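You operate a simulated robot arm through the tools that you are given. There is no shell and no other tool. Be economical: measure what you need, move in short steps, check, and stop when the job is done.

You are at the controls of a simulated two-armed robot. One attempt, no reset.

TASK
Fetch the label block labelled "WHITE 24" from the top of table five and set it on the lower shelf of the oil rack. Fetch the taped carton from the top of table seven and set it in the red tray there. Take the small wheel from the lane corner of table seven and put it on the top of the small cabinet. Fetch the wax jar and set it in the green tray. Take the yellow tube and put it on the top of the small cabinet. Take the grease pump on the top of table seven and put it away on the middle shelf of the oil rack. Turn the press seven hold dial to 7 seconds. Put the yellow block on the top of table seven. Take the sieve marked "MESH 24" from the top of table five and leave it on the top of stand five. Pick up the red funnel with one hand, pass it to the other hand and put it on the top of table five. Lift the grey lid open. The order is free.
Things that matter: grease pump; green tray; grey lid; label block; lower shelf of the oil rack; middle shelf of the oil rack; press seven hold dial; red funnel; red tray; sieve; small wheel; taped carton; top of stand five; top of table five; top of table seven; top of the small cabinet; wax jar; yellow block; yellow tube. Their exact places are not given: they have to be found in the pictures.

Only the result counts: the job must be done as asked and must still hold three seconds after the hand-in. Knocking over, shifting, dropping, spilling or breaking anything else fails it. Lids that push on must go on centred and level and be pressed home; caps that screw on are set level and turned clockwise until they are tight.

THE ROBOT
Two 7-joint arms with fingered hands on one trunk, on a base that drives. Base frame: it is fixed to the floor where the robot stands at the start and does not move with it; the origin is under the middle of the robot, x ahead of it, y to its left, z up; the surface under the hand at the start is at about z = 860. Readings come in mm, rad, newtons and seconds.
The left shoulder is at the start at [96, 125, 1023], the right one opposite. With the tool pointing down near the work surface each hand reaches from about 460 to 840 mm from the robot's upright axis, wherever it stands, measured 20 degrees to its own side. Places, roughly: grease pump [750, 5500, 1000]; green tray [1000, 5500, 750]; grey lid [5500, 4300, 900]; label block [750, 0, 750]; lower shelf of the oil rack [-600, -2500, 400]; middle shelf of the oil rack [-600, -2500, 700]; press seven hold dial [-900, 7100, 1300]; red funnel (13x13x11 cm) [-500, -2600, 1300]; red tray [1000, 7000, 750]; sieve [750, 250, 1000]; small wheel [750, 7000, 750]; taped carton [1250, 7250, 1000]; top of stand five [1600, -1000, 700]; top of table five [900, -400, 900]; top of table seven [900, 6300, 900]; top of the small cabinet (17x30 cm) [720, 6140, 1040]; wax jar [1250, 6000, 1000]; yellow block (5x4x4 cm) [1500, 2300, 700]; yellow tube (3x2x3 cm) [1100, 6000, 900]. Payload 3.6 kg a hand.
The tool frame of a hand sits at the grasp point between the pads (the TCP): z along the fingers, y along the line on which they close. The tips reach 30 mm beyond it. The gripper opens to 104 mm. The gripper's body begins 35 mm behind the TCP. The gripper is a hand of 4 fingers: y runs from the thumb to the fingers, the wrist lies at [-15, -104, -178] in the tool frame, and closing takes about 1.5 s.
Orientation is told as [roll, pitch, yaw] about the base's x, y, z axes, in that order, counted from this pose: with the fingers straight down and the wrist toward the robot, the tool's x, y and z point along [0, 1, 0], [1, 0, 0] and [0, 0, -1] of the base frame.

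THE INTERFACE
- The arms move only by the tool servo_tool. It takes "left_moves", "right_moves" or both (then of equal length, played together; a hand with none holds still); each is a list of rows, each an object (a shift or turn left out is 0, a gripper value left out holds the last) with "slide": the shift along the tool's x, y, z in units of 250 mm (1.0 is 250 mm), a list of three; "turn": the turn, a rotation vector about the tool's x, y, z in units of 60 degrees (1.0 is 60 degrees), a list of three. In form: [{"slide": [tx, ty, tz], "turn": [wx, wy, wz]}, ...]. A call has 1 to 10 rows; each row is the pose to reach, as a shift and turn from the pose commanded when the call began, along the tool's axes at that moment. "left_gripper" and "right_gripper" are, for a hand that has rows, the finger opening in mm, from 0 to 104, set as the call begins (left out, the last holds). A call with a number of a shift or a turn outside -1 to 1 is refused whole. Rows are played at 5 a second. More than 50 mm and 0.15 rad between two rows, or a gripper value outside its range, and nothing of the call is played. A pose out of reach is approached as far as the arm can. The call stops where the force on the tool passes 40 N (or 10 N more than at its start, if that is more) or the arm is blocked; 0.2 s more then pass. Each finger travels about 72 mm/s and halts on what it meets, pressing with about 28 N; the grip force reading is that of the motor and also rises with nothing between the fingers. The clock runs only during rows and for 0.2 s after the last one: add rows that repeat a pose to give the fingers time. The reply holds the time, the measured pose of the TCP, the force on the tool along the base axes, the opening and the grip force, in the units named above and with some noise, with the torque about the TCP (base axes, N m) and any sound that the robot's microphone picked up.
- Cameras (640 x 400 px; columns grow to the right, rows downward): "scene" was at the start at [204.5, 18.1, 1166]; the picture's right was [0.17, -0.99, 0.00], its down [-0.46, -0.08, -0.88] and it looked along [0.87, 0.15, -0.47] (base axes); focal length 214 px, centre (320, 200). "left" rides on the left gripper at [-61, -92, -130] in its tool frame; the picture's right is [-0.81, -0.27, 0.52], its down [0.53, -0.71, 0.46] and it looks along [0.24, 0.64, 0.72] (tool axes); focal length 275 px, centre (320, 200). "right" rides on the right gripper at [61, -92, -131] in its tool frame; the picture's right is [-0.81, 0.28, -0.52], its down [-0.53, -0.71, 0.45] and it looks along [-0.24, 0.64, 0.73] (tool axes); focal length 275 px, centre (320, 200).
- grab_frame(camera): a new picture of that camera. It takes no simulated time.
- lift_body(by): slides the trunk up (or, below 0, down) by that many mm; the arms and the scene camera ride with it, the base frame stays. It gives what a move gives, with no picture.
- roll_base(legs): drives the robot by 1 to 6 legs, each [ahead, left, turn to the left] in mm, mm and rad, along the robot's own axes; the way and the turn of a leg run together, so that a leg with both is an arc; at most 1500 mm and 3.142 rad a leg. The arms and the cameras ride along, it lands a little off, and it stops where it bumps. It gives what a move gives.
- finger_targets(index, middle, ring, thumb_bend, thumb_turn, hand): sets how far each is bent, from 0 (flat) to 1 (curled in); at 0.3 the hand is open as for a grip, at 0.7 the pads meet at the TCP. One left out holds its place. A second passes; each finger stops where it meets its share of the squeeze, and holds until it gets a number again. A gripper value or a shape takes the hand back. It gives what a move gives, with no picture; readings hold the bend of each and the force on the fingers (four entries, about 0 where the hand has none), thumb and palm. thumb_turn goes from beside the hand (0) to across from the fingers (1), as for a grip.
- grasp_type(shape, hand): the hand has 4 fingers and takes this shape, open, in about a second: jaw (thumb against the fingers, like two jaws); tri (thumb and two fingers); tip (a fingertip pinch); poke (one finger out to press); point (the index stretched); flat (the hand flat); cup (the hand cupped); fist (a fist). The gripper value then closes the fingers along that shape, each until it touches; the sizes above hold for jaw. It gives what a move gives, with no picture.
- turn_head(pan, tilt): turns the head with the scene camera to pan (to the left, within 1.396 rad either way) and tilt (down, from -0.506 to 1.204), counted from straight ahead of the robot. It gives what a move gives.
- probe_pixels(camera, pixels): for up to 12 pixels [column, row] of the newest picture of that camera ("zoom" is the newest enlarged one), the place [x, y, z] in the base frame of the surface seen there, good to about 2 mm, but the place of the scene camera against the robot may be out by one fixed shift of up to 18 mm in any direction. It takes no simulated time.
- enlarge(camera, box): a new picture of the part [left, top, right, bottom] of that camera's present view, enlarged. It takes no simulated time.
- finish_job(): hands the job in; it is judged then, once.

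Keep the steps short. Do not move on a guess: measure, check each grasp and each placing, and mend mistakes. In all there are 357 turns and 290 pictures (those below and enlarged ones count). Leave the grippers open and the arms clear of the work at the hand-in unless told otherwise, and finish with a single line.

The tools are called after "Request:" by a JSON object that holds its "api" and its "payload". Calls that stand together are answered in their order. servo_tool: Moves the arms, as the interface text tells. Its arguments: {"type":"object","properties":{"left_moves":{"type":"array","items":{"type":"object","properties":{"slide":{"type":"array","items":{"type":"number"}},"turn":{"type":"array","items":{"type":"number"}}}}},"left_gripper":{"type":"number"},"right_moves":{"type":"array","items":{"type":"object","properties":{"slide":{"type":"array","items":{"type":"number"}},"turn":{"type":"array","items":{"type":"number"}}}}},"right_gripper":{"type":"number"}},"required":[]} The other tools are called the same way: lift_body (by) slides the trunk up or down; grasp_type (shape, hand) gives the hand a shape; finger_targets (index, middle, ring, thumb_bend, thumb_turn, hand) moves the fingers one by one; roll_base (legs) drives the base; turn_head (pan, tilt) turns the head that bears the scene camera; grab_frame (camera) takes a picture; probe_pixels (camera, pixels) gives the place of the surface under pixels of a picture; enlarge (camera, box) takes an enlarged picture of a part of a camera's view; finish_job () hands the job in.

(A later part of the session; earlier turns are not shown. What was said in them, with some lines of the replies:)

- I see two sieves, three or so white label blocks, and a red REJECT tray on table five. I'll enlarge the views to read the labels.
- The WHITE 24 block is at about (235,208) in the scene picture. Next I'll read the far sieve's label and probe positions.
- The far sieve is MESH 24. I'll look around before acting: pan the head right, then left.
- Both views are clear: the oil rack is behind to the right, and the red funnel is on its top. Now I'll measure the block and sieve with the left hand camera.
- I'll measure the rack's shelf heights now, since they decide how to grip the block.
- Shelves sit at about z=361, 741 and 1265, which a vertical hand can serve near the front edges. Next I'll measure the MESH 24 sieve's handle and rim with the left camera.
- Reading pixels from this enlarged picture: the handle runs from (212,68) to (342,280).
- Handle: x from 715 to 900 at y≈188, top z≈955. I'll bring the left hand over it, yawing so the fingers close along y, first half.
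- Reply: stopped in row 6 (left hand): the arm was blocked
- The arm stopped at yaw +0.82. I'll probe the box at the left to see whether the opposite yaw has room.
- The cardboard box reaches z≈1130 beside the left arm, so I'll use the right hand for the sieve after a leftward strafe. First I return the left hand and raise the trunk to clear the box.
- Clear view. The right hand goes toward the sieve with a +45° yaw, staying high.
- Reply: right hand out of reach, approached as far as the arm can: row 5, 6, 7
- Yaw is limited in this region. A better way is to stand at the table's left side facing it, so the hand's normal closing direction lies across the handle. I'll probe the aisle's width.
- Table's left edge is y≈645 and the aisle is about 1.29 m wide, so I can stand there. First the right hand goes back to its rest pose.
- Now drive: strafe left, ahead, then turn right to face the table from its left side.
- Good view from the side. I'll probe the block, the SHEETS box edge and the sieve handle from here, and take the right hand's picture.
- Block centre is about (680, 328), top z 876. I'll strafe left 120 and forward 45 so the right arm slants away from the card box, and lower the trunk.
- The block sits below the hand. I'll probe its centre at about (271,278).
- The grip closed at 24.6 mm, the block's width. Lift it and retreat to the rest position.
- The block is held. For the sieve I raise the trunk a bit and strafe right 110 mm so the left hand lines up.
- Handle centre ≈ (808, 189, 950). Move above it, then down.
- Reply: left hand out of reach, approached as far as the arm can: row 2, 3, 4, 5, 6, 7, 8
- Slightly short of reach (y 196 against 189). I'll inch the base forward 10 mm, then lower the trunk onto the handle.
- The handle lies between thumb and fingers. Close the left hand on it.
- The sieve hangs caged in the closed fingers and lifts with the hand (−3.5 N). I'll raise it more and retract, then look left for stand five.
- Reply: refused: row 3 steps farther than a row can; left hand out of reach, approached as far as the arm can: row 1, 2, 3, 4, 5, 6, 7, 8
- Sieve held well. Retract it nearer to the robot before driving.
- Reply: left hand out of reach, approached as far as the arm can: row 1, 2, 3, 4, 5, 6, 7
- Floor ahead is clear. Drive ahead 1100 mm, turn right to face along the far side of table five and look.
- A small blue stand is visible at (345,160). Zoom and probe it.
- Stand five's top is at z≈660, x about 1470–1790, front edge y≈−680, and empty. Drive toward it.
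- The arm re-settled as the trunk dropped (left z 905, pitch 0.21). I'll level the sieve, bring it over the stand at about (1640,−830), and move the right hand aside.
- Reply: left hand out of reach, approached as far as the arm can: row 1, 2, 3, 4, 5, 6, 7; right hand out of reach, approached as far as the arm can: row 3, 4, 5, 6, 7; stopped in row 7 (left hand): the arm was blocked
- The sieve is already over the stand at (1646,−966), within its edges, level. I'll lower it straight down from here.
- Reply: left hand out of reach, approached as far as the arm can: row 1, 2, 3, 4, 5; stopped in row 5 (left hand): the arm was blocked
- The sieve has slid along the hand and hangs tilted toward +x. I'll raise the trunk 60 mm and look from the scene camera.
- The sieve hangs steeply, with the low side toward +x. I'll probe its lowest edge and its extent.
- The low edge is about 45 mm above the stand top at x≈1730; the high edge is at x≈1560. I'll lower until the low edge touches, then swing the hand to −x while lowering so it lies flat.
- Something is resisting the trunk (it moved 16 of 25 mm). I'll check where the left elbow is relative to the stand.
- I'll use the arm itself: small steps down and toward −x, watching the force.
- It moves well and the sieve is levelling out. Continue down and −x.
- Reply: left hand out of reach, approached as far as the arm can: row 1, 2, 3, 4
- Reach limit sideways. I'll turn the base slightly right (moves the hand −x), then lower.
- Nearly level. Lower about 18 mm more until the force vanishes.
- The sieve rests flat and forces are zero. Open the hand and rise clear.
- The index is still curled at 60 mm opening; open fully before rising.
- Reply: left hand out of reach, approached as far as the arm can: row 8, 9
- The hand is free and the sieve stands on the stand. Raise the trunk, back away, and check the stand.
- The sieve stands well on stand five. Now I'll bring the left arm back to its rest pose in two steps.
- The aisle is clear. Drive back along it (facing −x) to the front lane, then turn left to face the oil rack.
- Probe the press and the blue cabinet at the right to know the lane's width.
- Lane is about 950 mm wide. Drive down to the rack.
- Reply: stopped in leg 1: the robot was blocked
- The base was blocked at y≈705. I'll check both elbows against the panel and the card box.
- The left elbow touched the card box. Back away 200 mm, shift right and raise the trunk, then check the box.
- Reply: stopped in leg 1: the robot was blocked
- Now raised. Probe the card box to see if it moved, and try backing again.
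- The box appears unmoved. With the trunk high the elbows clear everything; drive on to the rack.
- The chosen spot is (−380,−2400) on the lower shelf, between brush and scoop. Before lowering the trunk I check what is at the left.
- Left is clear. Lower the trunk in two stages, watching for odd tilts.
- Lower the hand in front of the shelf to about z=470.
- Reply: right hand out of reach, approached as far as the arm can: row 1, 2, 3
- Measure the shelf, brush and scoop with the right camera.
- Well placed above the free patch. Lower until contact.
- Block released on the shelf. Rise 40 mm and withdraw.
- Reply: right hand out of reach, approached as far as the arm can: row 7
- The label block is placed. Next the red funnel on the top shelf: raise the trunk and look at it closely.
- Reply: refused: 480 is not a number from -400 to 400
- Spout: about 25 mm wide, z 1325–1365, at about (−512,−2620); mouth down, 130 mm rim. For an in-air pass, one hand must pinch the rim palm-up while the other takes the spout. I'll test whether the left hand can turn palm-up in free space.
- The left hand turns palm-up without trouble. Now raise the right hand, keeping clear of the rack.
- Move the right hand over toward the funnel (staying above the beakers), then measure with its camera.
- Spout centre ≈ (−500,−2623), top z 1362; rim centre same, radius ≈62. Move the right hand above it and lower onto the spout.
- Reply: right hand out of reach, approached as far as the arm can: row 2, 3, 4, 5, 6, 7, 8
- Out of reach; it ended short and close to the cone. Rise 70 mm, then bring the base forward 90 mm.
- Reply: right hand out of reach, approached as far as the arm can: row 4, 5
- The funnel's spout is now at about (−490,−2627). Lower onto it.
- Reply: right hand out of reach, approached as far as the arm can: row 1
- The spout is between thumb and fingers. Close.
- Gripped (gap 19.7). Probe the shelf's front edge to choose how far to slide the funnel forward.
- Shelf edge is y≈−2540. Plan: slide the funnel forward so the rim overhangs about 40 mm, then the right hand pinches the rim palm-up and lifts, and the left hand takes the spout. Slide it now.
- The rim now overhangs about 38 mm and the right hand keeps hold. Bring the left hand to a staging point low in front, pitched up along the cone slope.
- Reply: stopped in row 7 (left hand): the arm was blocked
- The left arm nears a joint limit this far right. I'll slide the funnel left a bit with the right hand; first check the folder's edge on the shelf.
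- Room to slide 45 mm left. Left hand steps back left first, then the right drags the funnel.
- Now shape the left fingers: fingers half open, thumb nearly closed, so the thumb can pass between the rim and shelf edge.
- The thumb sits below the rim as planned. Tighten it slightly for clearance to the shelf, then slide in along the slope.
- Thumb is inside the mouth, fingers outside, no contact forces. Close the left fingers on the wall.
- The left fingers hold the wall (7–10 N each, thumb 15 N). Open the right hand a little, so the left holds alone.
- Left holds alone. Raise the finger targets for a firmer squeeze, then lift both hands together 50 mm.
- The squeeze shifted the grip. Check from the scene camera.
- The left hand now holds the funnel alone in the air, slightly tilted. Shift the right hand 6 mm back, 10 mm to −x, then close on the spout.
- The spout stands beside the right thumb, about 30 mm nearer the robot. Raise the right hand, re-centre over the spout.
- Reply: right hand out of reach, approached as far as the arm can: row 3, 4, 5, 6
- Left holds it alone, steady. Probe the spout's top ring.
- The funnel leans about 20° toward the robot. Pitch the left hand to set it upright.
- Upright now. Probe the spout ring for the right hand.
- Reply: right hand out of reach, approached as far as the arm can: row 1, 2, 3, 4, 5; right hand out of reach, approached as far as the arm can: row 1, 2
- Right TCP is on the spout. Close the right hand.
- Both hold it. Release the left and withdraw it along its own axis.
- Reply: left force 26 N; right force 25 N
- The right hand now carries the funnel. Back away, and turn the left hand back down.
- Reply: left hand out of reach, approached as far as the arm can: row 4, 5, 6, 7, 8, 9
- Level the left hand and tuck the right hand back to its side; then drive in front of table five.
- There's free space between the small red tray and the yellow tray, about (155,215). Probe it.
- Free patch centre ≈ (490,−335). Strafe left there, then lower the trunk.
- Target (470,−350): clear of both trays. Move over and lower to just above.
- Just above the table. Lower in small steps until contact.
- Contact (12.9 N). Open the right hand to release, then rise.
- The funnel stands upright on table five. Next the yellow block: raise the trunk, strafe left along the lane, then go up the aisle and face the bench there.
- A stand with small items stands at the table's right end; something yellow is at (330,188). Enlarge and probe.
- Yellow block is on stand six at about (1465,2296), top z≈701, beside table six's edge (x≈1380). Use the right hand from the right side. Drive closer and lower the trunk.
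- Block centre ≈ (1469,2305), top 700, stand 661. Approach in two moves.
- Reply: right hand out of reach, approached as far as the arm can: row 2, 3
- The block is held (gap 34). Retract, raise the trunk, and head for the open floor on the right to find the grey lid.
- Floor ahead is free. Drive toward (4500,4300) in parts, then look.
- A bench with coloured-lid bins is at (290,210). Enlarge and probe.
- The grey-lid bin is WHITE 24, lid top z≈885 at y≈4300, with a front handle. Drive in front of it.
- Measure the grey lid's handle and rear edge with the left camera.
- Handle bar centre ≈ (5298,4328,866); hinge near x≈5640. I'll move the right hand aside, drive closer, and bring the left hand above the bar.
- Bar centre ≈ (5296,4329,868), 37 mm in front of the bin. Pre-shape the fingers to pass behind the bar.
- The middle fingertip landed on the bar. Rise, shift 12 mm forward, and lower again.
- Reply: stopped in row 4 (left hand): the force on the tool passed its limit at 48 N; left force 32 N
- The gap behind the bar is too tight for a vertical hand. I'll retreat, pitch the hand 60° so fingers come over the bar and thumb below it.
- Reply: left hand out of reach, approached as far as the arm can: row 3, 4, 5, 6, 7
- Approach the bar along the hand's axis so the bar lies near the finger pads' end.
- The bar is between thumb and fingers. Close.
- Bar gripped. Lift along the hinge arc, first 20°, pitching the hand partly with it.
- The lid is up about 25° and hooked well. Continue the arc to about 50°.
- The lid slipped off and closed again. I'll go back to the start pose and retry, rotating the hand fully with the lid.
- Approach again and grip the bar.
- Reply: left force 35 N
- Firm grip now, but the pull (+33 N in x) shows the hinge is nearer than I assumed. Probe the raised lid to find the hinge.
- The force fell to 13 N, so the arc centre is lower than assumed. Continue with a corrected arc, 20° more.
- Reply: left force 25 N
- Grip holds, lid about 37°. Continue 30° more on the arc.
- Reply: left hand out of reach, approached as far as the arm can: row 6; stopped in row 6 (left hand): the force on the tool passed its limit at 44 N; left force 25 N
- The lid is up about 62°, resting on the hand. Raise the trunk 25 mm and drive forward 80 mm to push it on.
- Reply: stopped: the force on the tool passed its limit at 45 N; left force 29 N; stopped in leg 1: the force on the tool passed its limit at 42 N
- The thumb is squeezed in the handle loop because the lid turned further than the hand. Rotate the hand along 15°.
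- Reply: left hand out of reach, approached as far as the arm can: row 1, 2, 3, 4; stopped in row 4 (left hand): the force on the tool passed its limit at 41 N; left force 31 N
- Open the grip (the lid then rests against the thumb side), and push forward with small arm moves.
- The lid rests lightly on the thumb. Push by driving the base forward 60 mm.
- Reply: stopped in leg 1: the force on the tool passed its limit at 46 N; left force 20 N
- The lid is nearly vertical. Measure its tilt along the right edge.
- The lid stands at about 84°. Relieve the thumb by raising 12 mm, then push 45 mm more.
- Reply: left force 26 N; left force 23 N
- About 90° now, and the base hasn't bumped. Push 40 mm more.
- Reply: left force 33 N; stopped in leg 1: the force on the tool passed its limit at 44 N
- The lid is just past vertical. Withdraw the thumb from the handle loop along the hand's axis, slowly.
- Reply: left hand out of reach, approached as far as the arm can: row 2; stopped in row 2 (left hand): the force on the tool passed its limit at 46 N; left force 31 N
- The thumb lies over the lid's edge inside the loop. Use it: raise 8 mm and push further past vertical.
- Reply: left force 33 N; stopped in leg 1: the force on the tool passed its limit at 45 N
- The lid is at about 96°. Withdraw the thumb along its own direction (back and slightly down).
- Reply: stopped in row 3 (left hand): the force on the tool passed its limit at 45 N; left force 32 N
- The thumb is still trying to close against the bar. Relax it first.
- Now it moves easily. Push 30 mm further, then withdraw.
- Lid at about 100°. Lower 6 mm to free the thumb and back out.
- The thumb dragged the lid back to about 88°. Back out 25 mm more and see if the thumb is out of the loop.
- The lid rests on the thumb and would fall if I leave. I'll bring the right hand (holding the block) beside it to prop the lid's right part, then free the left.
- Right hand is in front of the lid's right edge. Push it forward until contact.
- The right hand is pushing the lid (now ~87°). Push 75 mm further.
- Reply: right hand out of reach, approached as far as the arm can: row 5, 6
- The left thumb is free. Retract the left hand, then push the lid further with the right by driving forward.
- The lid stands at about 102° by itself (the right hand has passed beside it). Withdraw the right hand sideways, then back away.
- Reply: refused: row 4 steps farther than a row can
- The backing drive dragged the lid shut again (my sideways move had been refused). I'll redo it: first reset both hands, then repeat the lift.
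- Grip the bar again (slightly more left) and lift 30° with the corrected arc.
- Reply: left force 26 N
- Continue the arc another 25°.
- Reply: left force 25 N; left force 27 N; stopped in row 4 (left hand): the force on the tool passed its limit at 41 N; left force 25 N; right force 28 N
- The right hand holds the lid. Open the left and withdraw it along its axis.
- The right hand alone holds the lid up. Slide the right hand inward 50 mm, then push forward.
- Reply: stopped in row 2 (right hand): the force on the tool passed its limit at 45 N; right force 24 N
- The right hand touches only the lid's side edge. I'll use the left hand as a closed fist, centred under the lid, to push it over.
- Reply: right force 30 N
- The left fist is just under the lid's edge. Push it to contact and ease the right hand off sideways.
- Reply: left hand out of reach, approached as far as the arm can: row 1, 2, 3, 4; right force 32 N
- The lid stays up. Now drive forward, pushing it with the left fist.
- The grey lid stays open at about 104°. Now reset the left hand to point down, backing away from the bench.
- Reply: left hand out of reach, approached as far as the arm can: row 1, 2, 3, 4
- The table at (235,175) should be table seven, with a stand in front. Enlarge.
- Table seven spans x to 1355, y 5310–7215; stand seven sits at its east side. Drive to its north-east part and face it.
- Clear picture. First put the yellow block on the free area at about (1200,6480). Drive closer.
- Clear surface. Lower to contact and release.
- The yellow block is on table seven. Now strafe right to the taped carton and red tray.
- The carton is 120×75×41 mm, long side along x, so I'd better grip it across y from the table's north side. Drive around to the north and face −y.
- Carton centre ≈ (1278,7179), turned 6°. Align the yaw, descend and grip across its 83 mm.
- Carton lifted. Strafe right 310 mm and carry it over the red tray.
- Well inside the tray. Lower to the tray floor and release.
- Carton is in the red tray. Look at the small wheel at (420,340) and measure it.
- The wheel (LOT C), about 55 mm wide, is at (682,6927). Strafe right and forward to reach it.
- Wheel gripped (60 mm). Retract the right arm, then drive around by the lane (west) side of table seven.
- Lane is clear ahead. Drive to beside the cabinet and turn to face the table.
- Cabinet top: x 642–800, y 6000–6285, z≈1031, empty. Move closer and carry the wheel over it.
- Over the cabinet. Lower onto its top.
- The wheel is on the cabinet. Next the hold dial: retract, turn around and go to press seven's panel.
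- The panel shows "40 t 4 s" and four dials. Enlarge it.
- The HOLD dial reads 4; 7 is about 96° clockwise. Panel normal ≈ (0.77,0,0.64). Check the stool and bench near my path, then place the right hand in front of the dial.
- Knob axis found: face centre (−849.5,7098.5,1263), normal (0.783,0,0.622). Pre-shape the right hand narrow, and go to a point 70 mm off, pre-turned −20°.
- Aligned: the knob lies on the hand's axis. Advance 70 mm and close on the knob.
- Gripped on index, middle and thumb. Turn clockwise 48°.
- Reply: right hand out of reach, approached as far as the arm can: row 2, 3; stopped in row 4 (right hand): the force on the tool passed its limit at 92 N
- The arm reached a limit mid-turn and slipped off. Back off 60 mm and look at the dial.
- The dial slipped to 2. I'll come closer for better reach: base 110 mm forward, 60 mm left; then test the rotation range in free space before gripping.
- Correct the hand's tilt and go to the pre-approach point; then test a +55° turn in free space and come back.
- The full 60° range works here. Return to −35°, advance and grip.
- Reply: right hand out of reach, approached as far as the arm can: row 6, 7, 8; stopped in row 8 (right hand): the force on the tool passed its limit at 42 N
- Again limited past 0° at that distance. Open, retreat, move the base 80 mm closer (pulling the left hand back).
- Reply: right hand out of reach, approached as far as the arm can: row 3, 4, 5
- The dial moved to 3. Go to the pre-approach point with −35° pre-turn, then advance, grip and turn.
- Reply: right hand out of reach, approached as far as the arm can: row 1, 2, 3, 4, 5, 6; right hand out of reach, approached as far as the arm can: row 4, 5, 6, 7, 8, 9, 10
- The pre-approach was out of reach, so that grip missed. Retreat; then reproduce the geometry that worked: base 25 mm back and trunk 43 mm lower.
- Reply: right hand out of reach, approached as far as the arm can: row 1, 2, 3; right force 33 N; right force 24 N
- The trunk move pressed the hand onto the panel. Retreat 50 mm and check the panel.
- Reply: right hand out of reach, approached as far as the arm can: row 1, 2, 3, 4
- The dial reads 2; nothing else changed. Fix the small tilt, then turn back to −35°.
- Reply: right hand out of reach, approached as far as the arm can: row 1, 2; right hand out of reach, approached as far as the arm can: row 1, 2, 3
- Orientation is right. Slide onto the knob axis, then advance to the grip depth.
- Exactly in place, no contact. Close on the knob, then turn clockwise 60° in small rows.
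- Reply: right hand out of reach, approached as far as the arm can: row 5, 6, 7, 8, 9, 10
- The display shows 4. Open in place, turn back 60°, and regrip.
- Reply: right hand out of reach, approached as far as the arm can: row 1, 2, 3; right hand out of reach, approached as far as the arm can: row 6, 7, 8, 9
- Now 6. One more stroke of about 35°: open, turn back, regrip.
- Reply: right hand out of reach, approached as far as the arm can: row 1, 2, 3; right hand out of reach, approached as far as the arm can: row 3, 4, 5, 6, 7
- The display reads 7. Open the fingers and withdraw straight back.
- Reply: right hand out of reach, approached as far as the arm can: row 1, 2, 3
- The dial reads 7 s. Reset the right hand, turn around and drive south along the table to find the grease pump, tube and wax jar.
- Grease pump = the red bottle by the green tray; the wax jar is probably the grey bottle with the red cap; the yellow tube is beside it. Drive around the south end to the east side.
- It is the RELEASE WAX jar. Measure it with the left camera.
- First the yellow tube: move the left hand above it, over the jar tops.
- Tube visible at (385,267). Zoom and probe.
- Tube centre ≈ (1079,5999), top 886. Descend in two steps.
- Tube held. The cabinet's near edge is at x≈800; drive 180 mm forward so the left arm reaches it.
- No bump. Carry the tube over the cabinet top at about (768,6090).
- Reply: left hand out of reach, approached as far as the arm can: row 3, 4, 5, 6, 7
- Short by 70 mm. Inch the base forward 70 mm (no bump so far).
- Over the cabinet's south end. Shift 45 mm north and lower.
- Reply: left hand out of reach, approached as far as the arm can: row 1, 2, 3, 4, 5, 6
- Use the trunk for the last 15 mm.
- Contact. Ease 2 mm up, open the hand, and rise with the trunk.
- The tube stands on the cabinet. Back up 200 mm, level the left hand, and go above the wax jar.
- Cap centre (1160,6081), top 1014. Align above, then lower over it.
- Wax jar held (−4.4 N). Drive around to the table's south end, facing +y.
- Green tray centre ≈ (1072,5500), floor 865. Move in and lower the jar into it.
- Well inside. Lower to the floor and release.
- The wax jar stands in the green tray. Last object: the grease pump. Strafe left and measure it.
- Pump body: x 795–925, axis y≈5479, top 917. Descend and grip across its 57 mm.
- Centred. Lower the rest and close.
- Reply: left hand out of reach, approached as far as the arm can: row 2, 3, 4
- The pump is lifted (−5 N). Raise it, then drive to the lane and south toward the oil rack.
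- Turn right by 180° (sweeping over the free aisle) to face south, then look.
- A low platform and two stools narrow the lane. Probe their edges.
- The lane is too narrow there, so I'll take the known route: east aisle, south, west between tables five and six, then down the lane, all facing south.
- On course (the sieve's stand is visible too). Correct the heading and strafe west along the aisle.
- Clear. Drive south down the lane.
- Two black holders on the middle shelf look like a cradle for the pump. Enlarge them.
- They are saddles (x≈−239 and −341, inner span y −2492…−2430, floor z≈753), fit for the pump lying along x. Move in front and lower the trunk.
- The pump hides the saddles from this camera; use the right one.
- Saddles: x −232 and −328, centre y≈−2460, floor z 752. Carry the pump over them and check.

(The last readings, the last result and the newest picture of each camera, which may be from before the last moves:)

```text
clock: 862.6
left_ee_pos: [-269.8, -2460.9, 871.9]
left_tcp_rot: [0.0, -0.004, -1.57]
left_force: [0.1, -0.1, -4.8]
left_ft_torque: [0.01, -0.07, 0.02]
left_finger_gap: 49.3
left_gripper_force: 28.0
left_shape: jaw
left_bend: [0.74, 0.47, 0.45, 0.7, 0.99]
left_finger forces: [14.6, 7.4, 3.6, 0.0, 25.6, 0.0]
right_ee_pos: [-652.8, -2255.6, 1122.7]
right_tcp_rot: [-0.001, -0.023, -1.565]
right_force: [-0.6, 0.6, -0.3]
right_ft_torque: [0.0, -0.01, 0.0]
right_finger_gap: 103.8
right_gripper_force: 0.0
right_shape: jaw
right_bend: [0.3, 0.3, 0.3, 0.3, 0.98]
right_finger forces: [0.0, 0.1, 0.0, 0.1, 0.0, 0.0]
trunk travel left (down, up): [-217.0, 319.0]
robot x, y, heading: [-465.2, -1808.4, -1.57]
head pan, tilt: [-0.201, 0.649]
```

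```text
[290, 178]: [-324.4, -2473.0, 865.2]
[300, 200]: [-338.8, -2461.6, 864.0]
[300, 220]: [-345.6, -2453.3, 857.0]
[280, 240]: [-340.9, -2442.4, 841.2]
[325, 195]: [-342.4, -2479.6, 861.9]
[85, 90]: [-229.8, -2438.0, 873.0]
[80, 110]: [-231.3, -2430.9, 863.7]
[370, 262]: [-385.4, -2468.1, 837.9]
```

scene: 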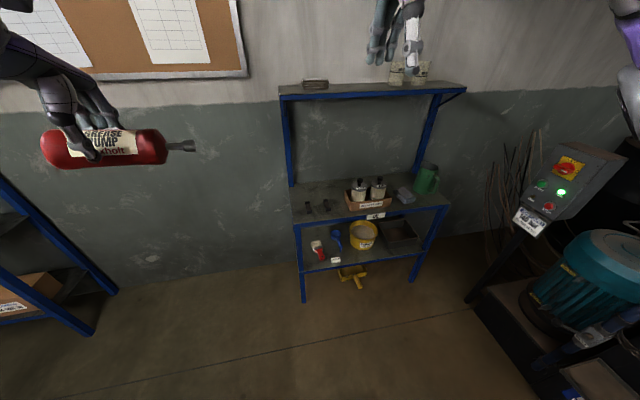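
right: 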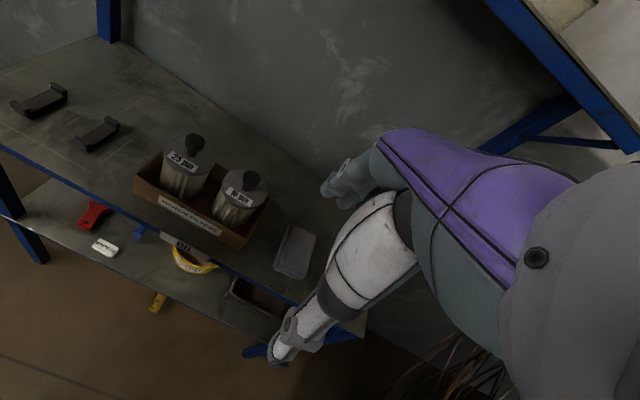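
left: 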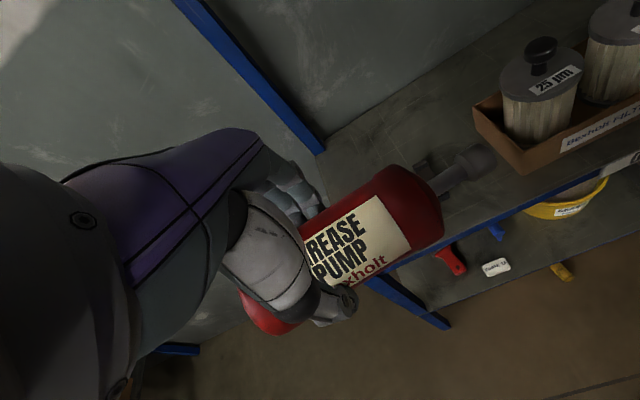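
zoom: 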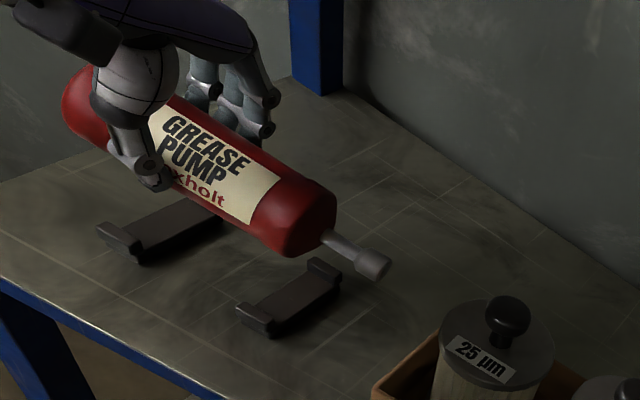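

The pump is turned about 7° and nozzle-low about 6.5°. Level and align it, then lower most of the way.

Request:
{"api": "servo_tool", "payload": {"left_moves": [{"turn": [0, -0.054, 0.058]}, {"turn": [0, -0.108, 0.117]}, {"turn": [0, -0.108, 0.117]}]}}

Request:
{"api": "enlarge", "payload": {"camera": "right", "box": [0, 0, 220, 180]}}

Request:
{"api": "probe_pixels", "payload": {"camera": "zoom", "pixels": [[290, 165], [305, 180], [310, 200], [300, 220], [330, 180], [85, 90], [80, 110], [375, 240], [75, 80]]}}

```text
clock: 863.4
left_ee_pos: [-270.2, -2461.3, 870.0]
left_tcp_rot: [-0.113, -0.01, -1.693]
left_force: [-0.1, 0.3, -3.8]
left_ft_torque: [-0.02, -0.04, 0.0]
left_finger_gap: 49.3
left_gripper_force: 28.3
left_shape: jaw
left_bend: [0.74, 0.47, 0.45, 0.7, 0.99]
left_finger forces: [14.5, 7.4, 3.7, 0.0, 25.6, 0.1]
right_ee_pos: [-652.2, -2257.7, 1123.5]
right_tcp_rot: [-0.002, -0.023, -1.565]
right_force: [-0.4, 0.0, -0.4]
right_ft_torque: [-0.02, 0.0, 0.0]
right_finger_gap: 103.6
right_gripper_force: 0.1
right_shape: jaw
right_bend: [0.3, 0.3, 0.3, 0.3, 0.98]
right_finger forces: [0.1, 0.1, 0.0, 0.0, 0.0, 0.0]
trunk travel left (down, up): [-217.0, 319.0]
robot x, y, heading: [-466.5, -1814.2, -1.57]
head pan, tilt: [-0.201, 0.649]
```

```text
2.22 times, centred on (110, 90) of right
```

zoom: 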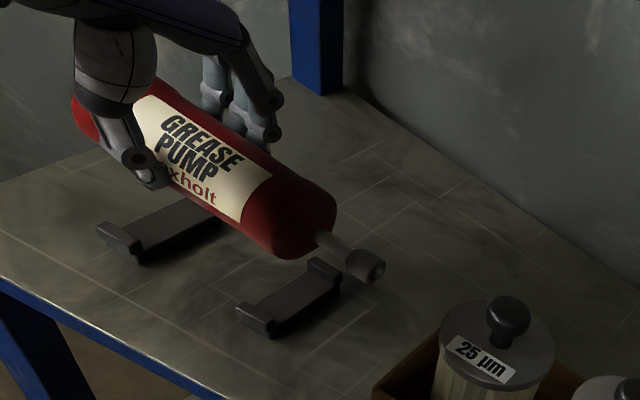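

```text
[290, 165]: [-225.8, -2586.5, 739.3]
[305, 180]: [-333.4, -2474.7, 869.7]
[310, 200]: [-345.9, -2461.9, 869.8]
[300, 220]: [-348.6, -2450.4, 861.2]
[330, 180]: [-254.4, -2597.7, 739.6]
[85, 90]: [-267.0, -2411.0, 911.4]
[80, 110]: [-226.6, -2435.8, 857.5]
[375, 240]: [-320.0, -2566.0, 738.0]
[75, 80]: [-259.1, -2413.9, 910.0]
```

Level now; 5° yaw remains. Correct it and lower to just above the saddles.

Request:
{"api": "servo_tool", "payload": {"left_moves": [{"slide": [0, -0.01, 0], "turn": [0, 0, 0.045]}, {"slide": [0, -0.01, 0.06], "turn": [0, 0, 0.085]}, {"slide": [0, -0.01, 0.14], "turn": [0, 0, 0.085]}, {"slide": [0, -0.01, 0.18], "turn": [0, 0, 0.085]}, {"slide": [0, -0.01, 0.18], "turn": [0, 0, 0.085]}]}}

Request:
{"api": "enlarge", "payload": {"camera": "right", "box": [0, 30, 200, 190]}}

```text
clock: 864.6
left_ee_pos: [-275.9, -2458.1, 825.0]
left_tcp_rot: [-0.111, -0.019, -1.781]
left_force: [0.7, 0.2, -5.3]
left_ft_torque: [0.0, -0.08, 0.0]
left_finger_gap: 49.2
left_gripper_force: 27.5
left_shape: jaw
left_bend: [0.74, 0.47, 0.45, 0.7, 0.99]
left_finger forces: [14.5, 7.4, 3.7, 0.1, 25.7, 0.1]
right_ee_pos: [-652.2, -2256.5, 1123.5]
right_tcp_rot: [-0.002, -0.024, -1.566]
right_force: [-0.6, -1.0, -0.4]
right_ft_torque: [-0.04, 0.02, 0.01]
right_finger_gap: 103.6
right_gripper_force: 0.1
right_shape: jaw
right_bend: [0.3, 0.3, 0.3, 0.3, 0.98]
right_finger forces: [0.0, 0.1, 0.1, 0.0, 0.1, 0.0]
trunk travel left (down, up): [-217.0, 319.0]
robot x, y, heading: [-468.1, -1810.1, -1.568]
head pan, tilt: [-0.201, 0.649]
```

```text
2.50 times, centred on (100, 110) of right
```

zoom: 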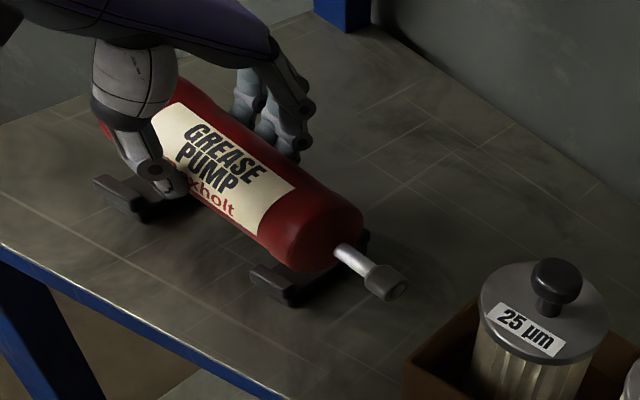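

Well aligned over both saddles. Lower in small steps.

Request:
{"api": "servo_tool", "payload": {"left_moves": [{"slide": [0, 0, 0.03]}, {"slide": [0, 0, 0.05]}, {"slide": [0, 0, 0.056]}, {"slide": [0, 0, 0.056]}]}}

```text
clock: 865.6
left_ee_pos: [-276.4, -2459.1, 811.9]
left_tcp_rot: [-0.111, -0.02, -1.782]
left_force: [0.6, 0.1, -3.4]
left_ft_torque: [-0.05, -0.06, -0.01]
left_finger_gap: 49.3
left_gripper_force: 28.1
left_shape: jaw
left_bend: [0.74, 0.47, 0.45, 0.7, 0.99]
left_finger forces: [14.6, 7.4, 3.7, 0.1, 25.6, 0.0]
right_ee_pos: [-650.9, -2256.3, 1123.5]
right_tcp_rot: [-0.002, -0.024, -1.565]
right_force: [-0.8, 0.0, -0.3]
right_ft_torque: [0.0, 0.01, 0.04]
right_finger_gap: 103.9
right_gripper_force: 0.0
right_shape: jaw
right_bend: [0.3, 0.3, 0.3, 0.3, 0.98]
right_finger forces: [0.0, 0.1, 0.1, 0.0, 0.1, 0.0]
trunk travel left (down, up): [-217.0, 319.0]
robot x, y, heading: [-466.6, -1813.3, -1.571]
head pan, tilt: [-0.201, 0.649]
```

Request:
{"api": "servo_tool", "payload": {"left_moves": [{"slide": [0, 0, 0.012]}, {"slide": [0, 0, 0.024]}, {"slide": [0, 0, 0.024]}]}}

Request:
{"api": "enlarge", "payload": {"camera": "right", "box": [0, 30, 200, 190]}}

```text
clock: 866.4
left_ee_pos: [-276.2, -2458.5, 805.7]
left_tcp_rot: [-0.112, -0.022, -1.78]
left_force: [0.6, -1.7, -2.9]
left_ft_torque: [-0.04, -0.03, 0.11]
left_finger_gap: 49.4
left_gripper_force: 27.8
left_shape: jaw
left_bend: [0.74, 0.47, 0.45, 0.71, 0.99]
left_finger forces: [16.1, 7.4, 3.5, 0.1, 25.1, 0.1]
right_ee_pos: [-652.6, -2256.7, 1122.9]
right_tcp_rot: [-0.003, -0.024, -1.566]
right_force: [-0.4, 0.0, -0.1]
right_ft_torque: [0.01, -0.02, 0.01]
right_finger_gap: 103.7
right_gripper_force: 0.1
right_shape: jaw
right_bend: [0.3, 0.3, 0.3, 0.3, 0.98]
right_finger forces: [0.1, 0.0, 0.0, 0.1, 0.0, 0.1]
trunk travel left (down, up): [-217.0, 319.0]
robot x, y, heading: [-469.5, -1810.7, -1.57]
head pan, tilt: [-0.201, 0.649]
```

```text
2.50 times, centred on (100, 110) of right
```

zoom: 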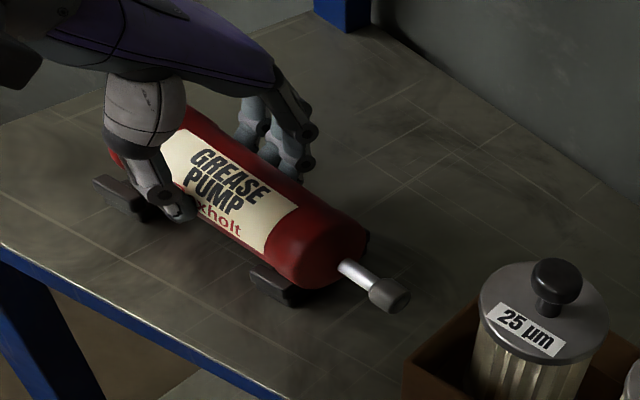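

Request:
{"api": "servo_tool", "payload": {"left_moves": [{"slide": [0, 0, 0.008]}, {"slide": [0, 0, 0.016]}, {"slide": [0, 0, 0.016]}]}}

```text
clock: 867.2
left_ee_pos: [-276.9, -2458.1, 802.8]
left_tcp_rot: [-0.112, -0.023, -1.78]
left_force: [1.3, -4.2, 3.7]
left_ft_torque: [-0.09, -0.05, 0.14]
left_finger_gap: 49.3
left_gripper_force: 28.4
left_shape: jaw
left_bend: [0.74, 0.47, 0.46, 0.71, 0.99]
left_finger forces: [17.2, 8.2, 3.9, 0.0, 25.6, 0.1]
right_ee_pos: [-652.6, -2255.7, 1122.2]
right_tcp_rot: [-0.003, -0.024, -1.565]
right_force: [0.0, 0.3, -0.3]
right_ft_torque: [-0.01, 0.01, -0.02]
right_finger_gap: 103.7
right_gripper_force: 0.1
right_shape: jaw
right_bend: [0.3, 0.3, 0.3, 0.3, 0.98]
right_finger forces: [0.1, 0.0, 0.1, 0.0, 0.0, 0.0]
trunk travel left (down, up): [-217.0, 319.0]
robot x, y, heading: [-463.6, -1809.4, -1.567]
head pan, tilt: [-0.201, 0.649]
```

Resting; a slight push says it should sit 3 mm further back. Nudge, then release.

Request:
{"api": "servo_tool", "payload": {"left_moves": [{"slide": [0, 0.012, 0]}, {"slide": [0, 0.014, 0.004]}, {"slide": [0, 0.014, 0.004]}]}}

Request:
{"api": "servo_tool", "payload": {"left_moves": [{"slide": [0, 0, 0]}, {"slide": [0, 0, 0]}, {"slide": [0, 0, 0]}, {"slide": [0, 0, 0]}, {"slide": [0, 0, 0]}, {"slide": [0, 0, 0]}], "left_gripper": 104}}

Request:
{"api": "enlarge", "payload": {"camera": "right", "box": [0, 30, 200, 190]}}

```text
clock: 868.0
left_ee_pos: [-277.6, -2459.7, 803.6]
left_tcp_rot: [-0.111, -0.021, -1.78]
left_force: [2.3, 3.1, 9.7]
left_ft_torque: [0.21, -0.08, 0.04]
left_finger_gap: 49.6
left_gripper_force: 28.0
left_shape: jaw
left_bend: [0.74, 0.47, 0.46, 0.71, 0.99]
left_finger forces: [14.7, 7.3, 3.5, 0.0, 29.1, 0.0]
right_ee_pos: [-651.5, -2254.7, 1124.3]
right_tcp_rot: [-0.001, -0.026, -1.566]
right_force: [-0.3, -0.8, -0.4]
right_ft_torque: [0.02, 0.05, 0.03]
right_finger_gap: 103.6
right_gripper_force: 0.1
right_shape: jaw
right_bend: [0.3, 0.3, 0.3, 0.3, 0.98]
right_finger forces: [0.0, 0.0, 0.0, 0.0, 0.0, 0.0]
trunk travel left (down, up): [-217.0, 319.0]
robot x, y, heading: [-466.1, -1815.5, -1.566]
head pan, tilt: [-0.201, 0.649]
```

```text
clock: 869.4
left_ee_pos: [-278.1, -2459.6, 802.5]
left_tcp_rot: [-0.112, -0.022, -1.781]
left_force: [0.5, 1.1, -0.3]
left_ft_torque: [0.02, -0.05, -0.01]
left_finger_gap: 103.5
left_gripper_force: 0.0
left_shape: jaw
left_bend: [0.3, 0.3, 0.3, 0.3, 0.98]
left_finger forces: [0.0, 0.0, 0.1, 0.0, 0.0, 0.0]
right_ee_pos: [-652.7, -2256.4, 1124.2]
right_tcp_rot: [-0.001, -0.023, -1.565]
right_force: [-1.3, 0.2, 1.0]
right_ft_torque: [0.02, 0.0, -0.01]
right_finger_gap: 103.7
right_gripper_force: 0.1
right_shape: jaw
right_bend: [0.3, 0.3, 0.3, 0.3, 0.98]
right_finger forces: [0.0, 0.0, 0.0, 0.0, 0.0, 0.1]
trunk travel left (down, up): [-217.0, 319.0]
robot x, y, heading: [-463.5, -1812.8, -1.569]
head pan, tilt: [-0.201, 0.649]
```

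```text
2.50 times, centred on (100, 110) of right
```

zoom: 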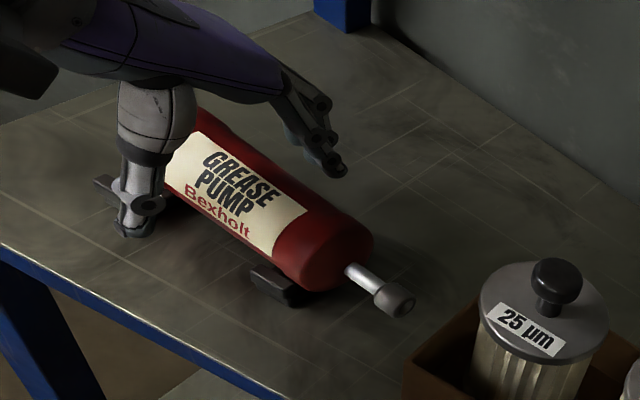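

The pump lies in its saddles. Raise the left hand clear and back away.

Request:
{"api": "servo_tool", "payload": {"left_moves": [{"slide": [0, 0, -0.1]}, {"slide": [0, 0, -0.26]}, {"slide": [0, 0, -0.42]}, {"slide": [0, 0, -0.58]}, {"slide": [0, -0.1, -0.7]}, {"slide": [0, -0.25, -0.7]}]}}

Request:
{"api": "roll_base", "payload": {"legs": [[-350, 0, 0]]}}

Request:
{"api": "grab_frame", "payload": {"camera": "scene"}}

```text
clock: 870.8
left_ee_pos: [-244.4, -2401.7, 974.6]
left_tcp_rot: [-0.111, -0.019, -1.779]
left_force: [0.1, 0.3, -0.4]
left_ft_torque: [-0.01, -0.01, 0.01]
left_finger_gap: 103.6
left_gripper_force: 0.0
left_shape: jaw
left_bend: [0.3, 0.3, 0.3, 0.3, 0.98]
left_finger forces: [0.1, 0.1, 0.0, 0.0, 0.0, 0.0]
right_ee_pos: [-652.1, -2256.1, 1122.5]
right_tcp_rot: [-0.002, -0.026, -1.566]
right_force: [0.2, 0.1, -0.1]
right_ft_torque: [0.0, -0.01, 0.0]
right_finger_gap: 103.7
right_gripper_force: 0.1
right_shape: jaw
right_bend: [0.3, 0.3, 0.3, 0.3, 0.98]
right_finger forces: [0.0, 0.0, 0.1, 0.0, 0.0, 0.0]
trunk travel left (down, up): [-217.0, 319.0]
robot x, y, heading: [-464.7, -1810.1, -1.567]
head pan, tilt: [-0.201, 0.649]
```

```text
clock: 873.1
left_ee_pos: [-246.5, -2047.6, 974.1]
left_tcp_rot: [-0.111, -0.021, -1.785]
left_force: [0.0, 0.5, 0.8]
left_ft_torque: [0.03, 0.0, -0.02]
left_finger_gap: 103.6
left_gripper_force: 0.1
left_shape: jaw
left_bend: [0.3, 0.3, 0.3, 0.3, 0.98]
left_finger forces: [0.1, 0.0, 0.0, 0.1, 0.0, 0.0]
right_ee_pos: [-654.0, -1899.6, 1122.3]
right_tcp_rot: [0.0, -0.024, -1.569]
right_force: [0.3, 0.4, 0.7]
right_ft_torque: [-0.04, -0.02, -0.05]
right_finger_gap: 103.7
right_gripper_force: 0.1
right_shape: jaw
right_bend: [0.3, 0.3, 0.3, 0.3, 0.98]
right_finger forces: [0.1, 0.1, 0.1, 0.0, 0.1, 0.0]
trunk travel left (down, up): [-217.0, 319.0]
robot x, y, heading: [-471.4, -1460.5, -1.574]
head pan, tilt: [-0.201, 0.649]
```

```text
29 pictures are left
```

scene: 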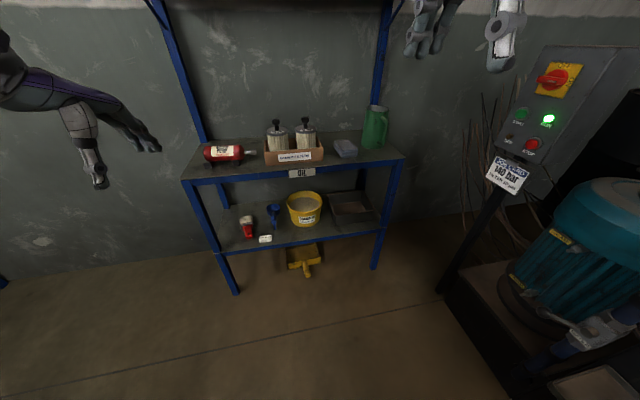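

The pump and label block sit on their shelves, and the arms are clear with the grippers open. All the other placements were checked when I made them. Hand in.

Request:
{"api": "finish_job", "payload": {}}

```text
The job is handed in.
```

All eleven tasks were carried out and handed in; three slips to note: the left elbow touched the card box on table five, the press dial briefly slipped to 2 before I set it to 7, and the grey lid fell shut and had to be reopened.
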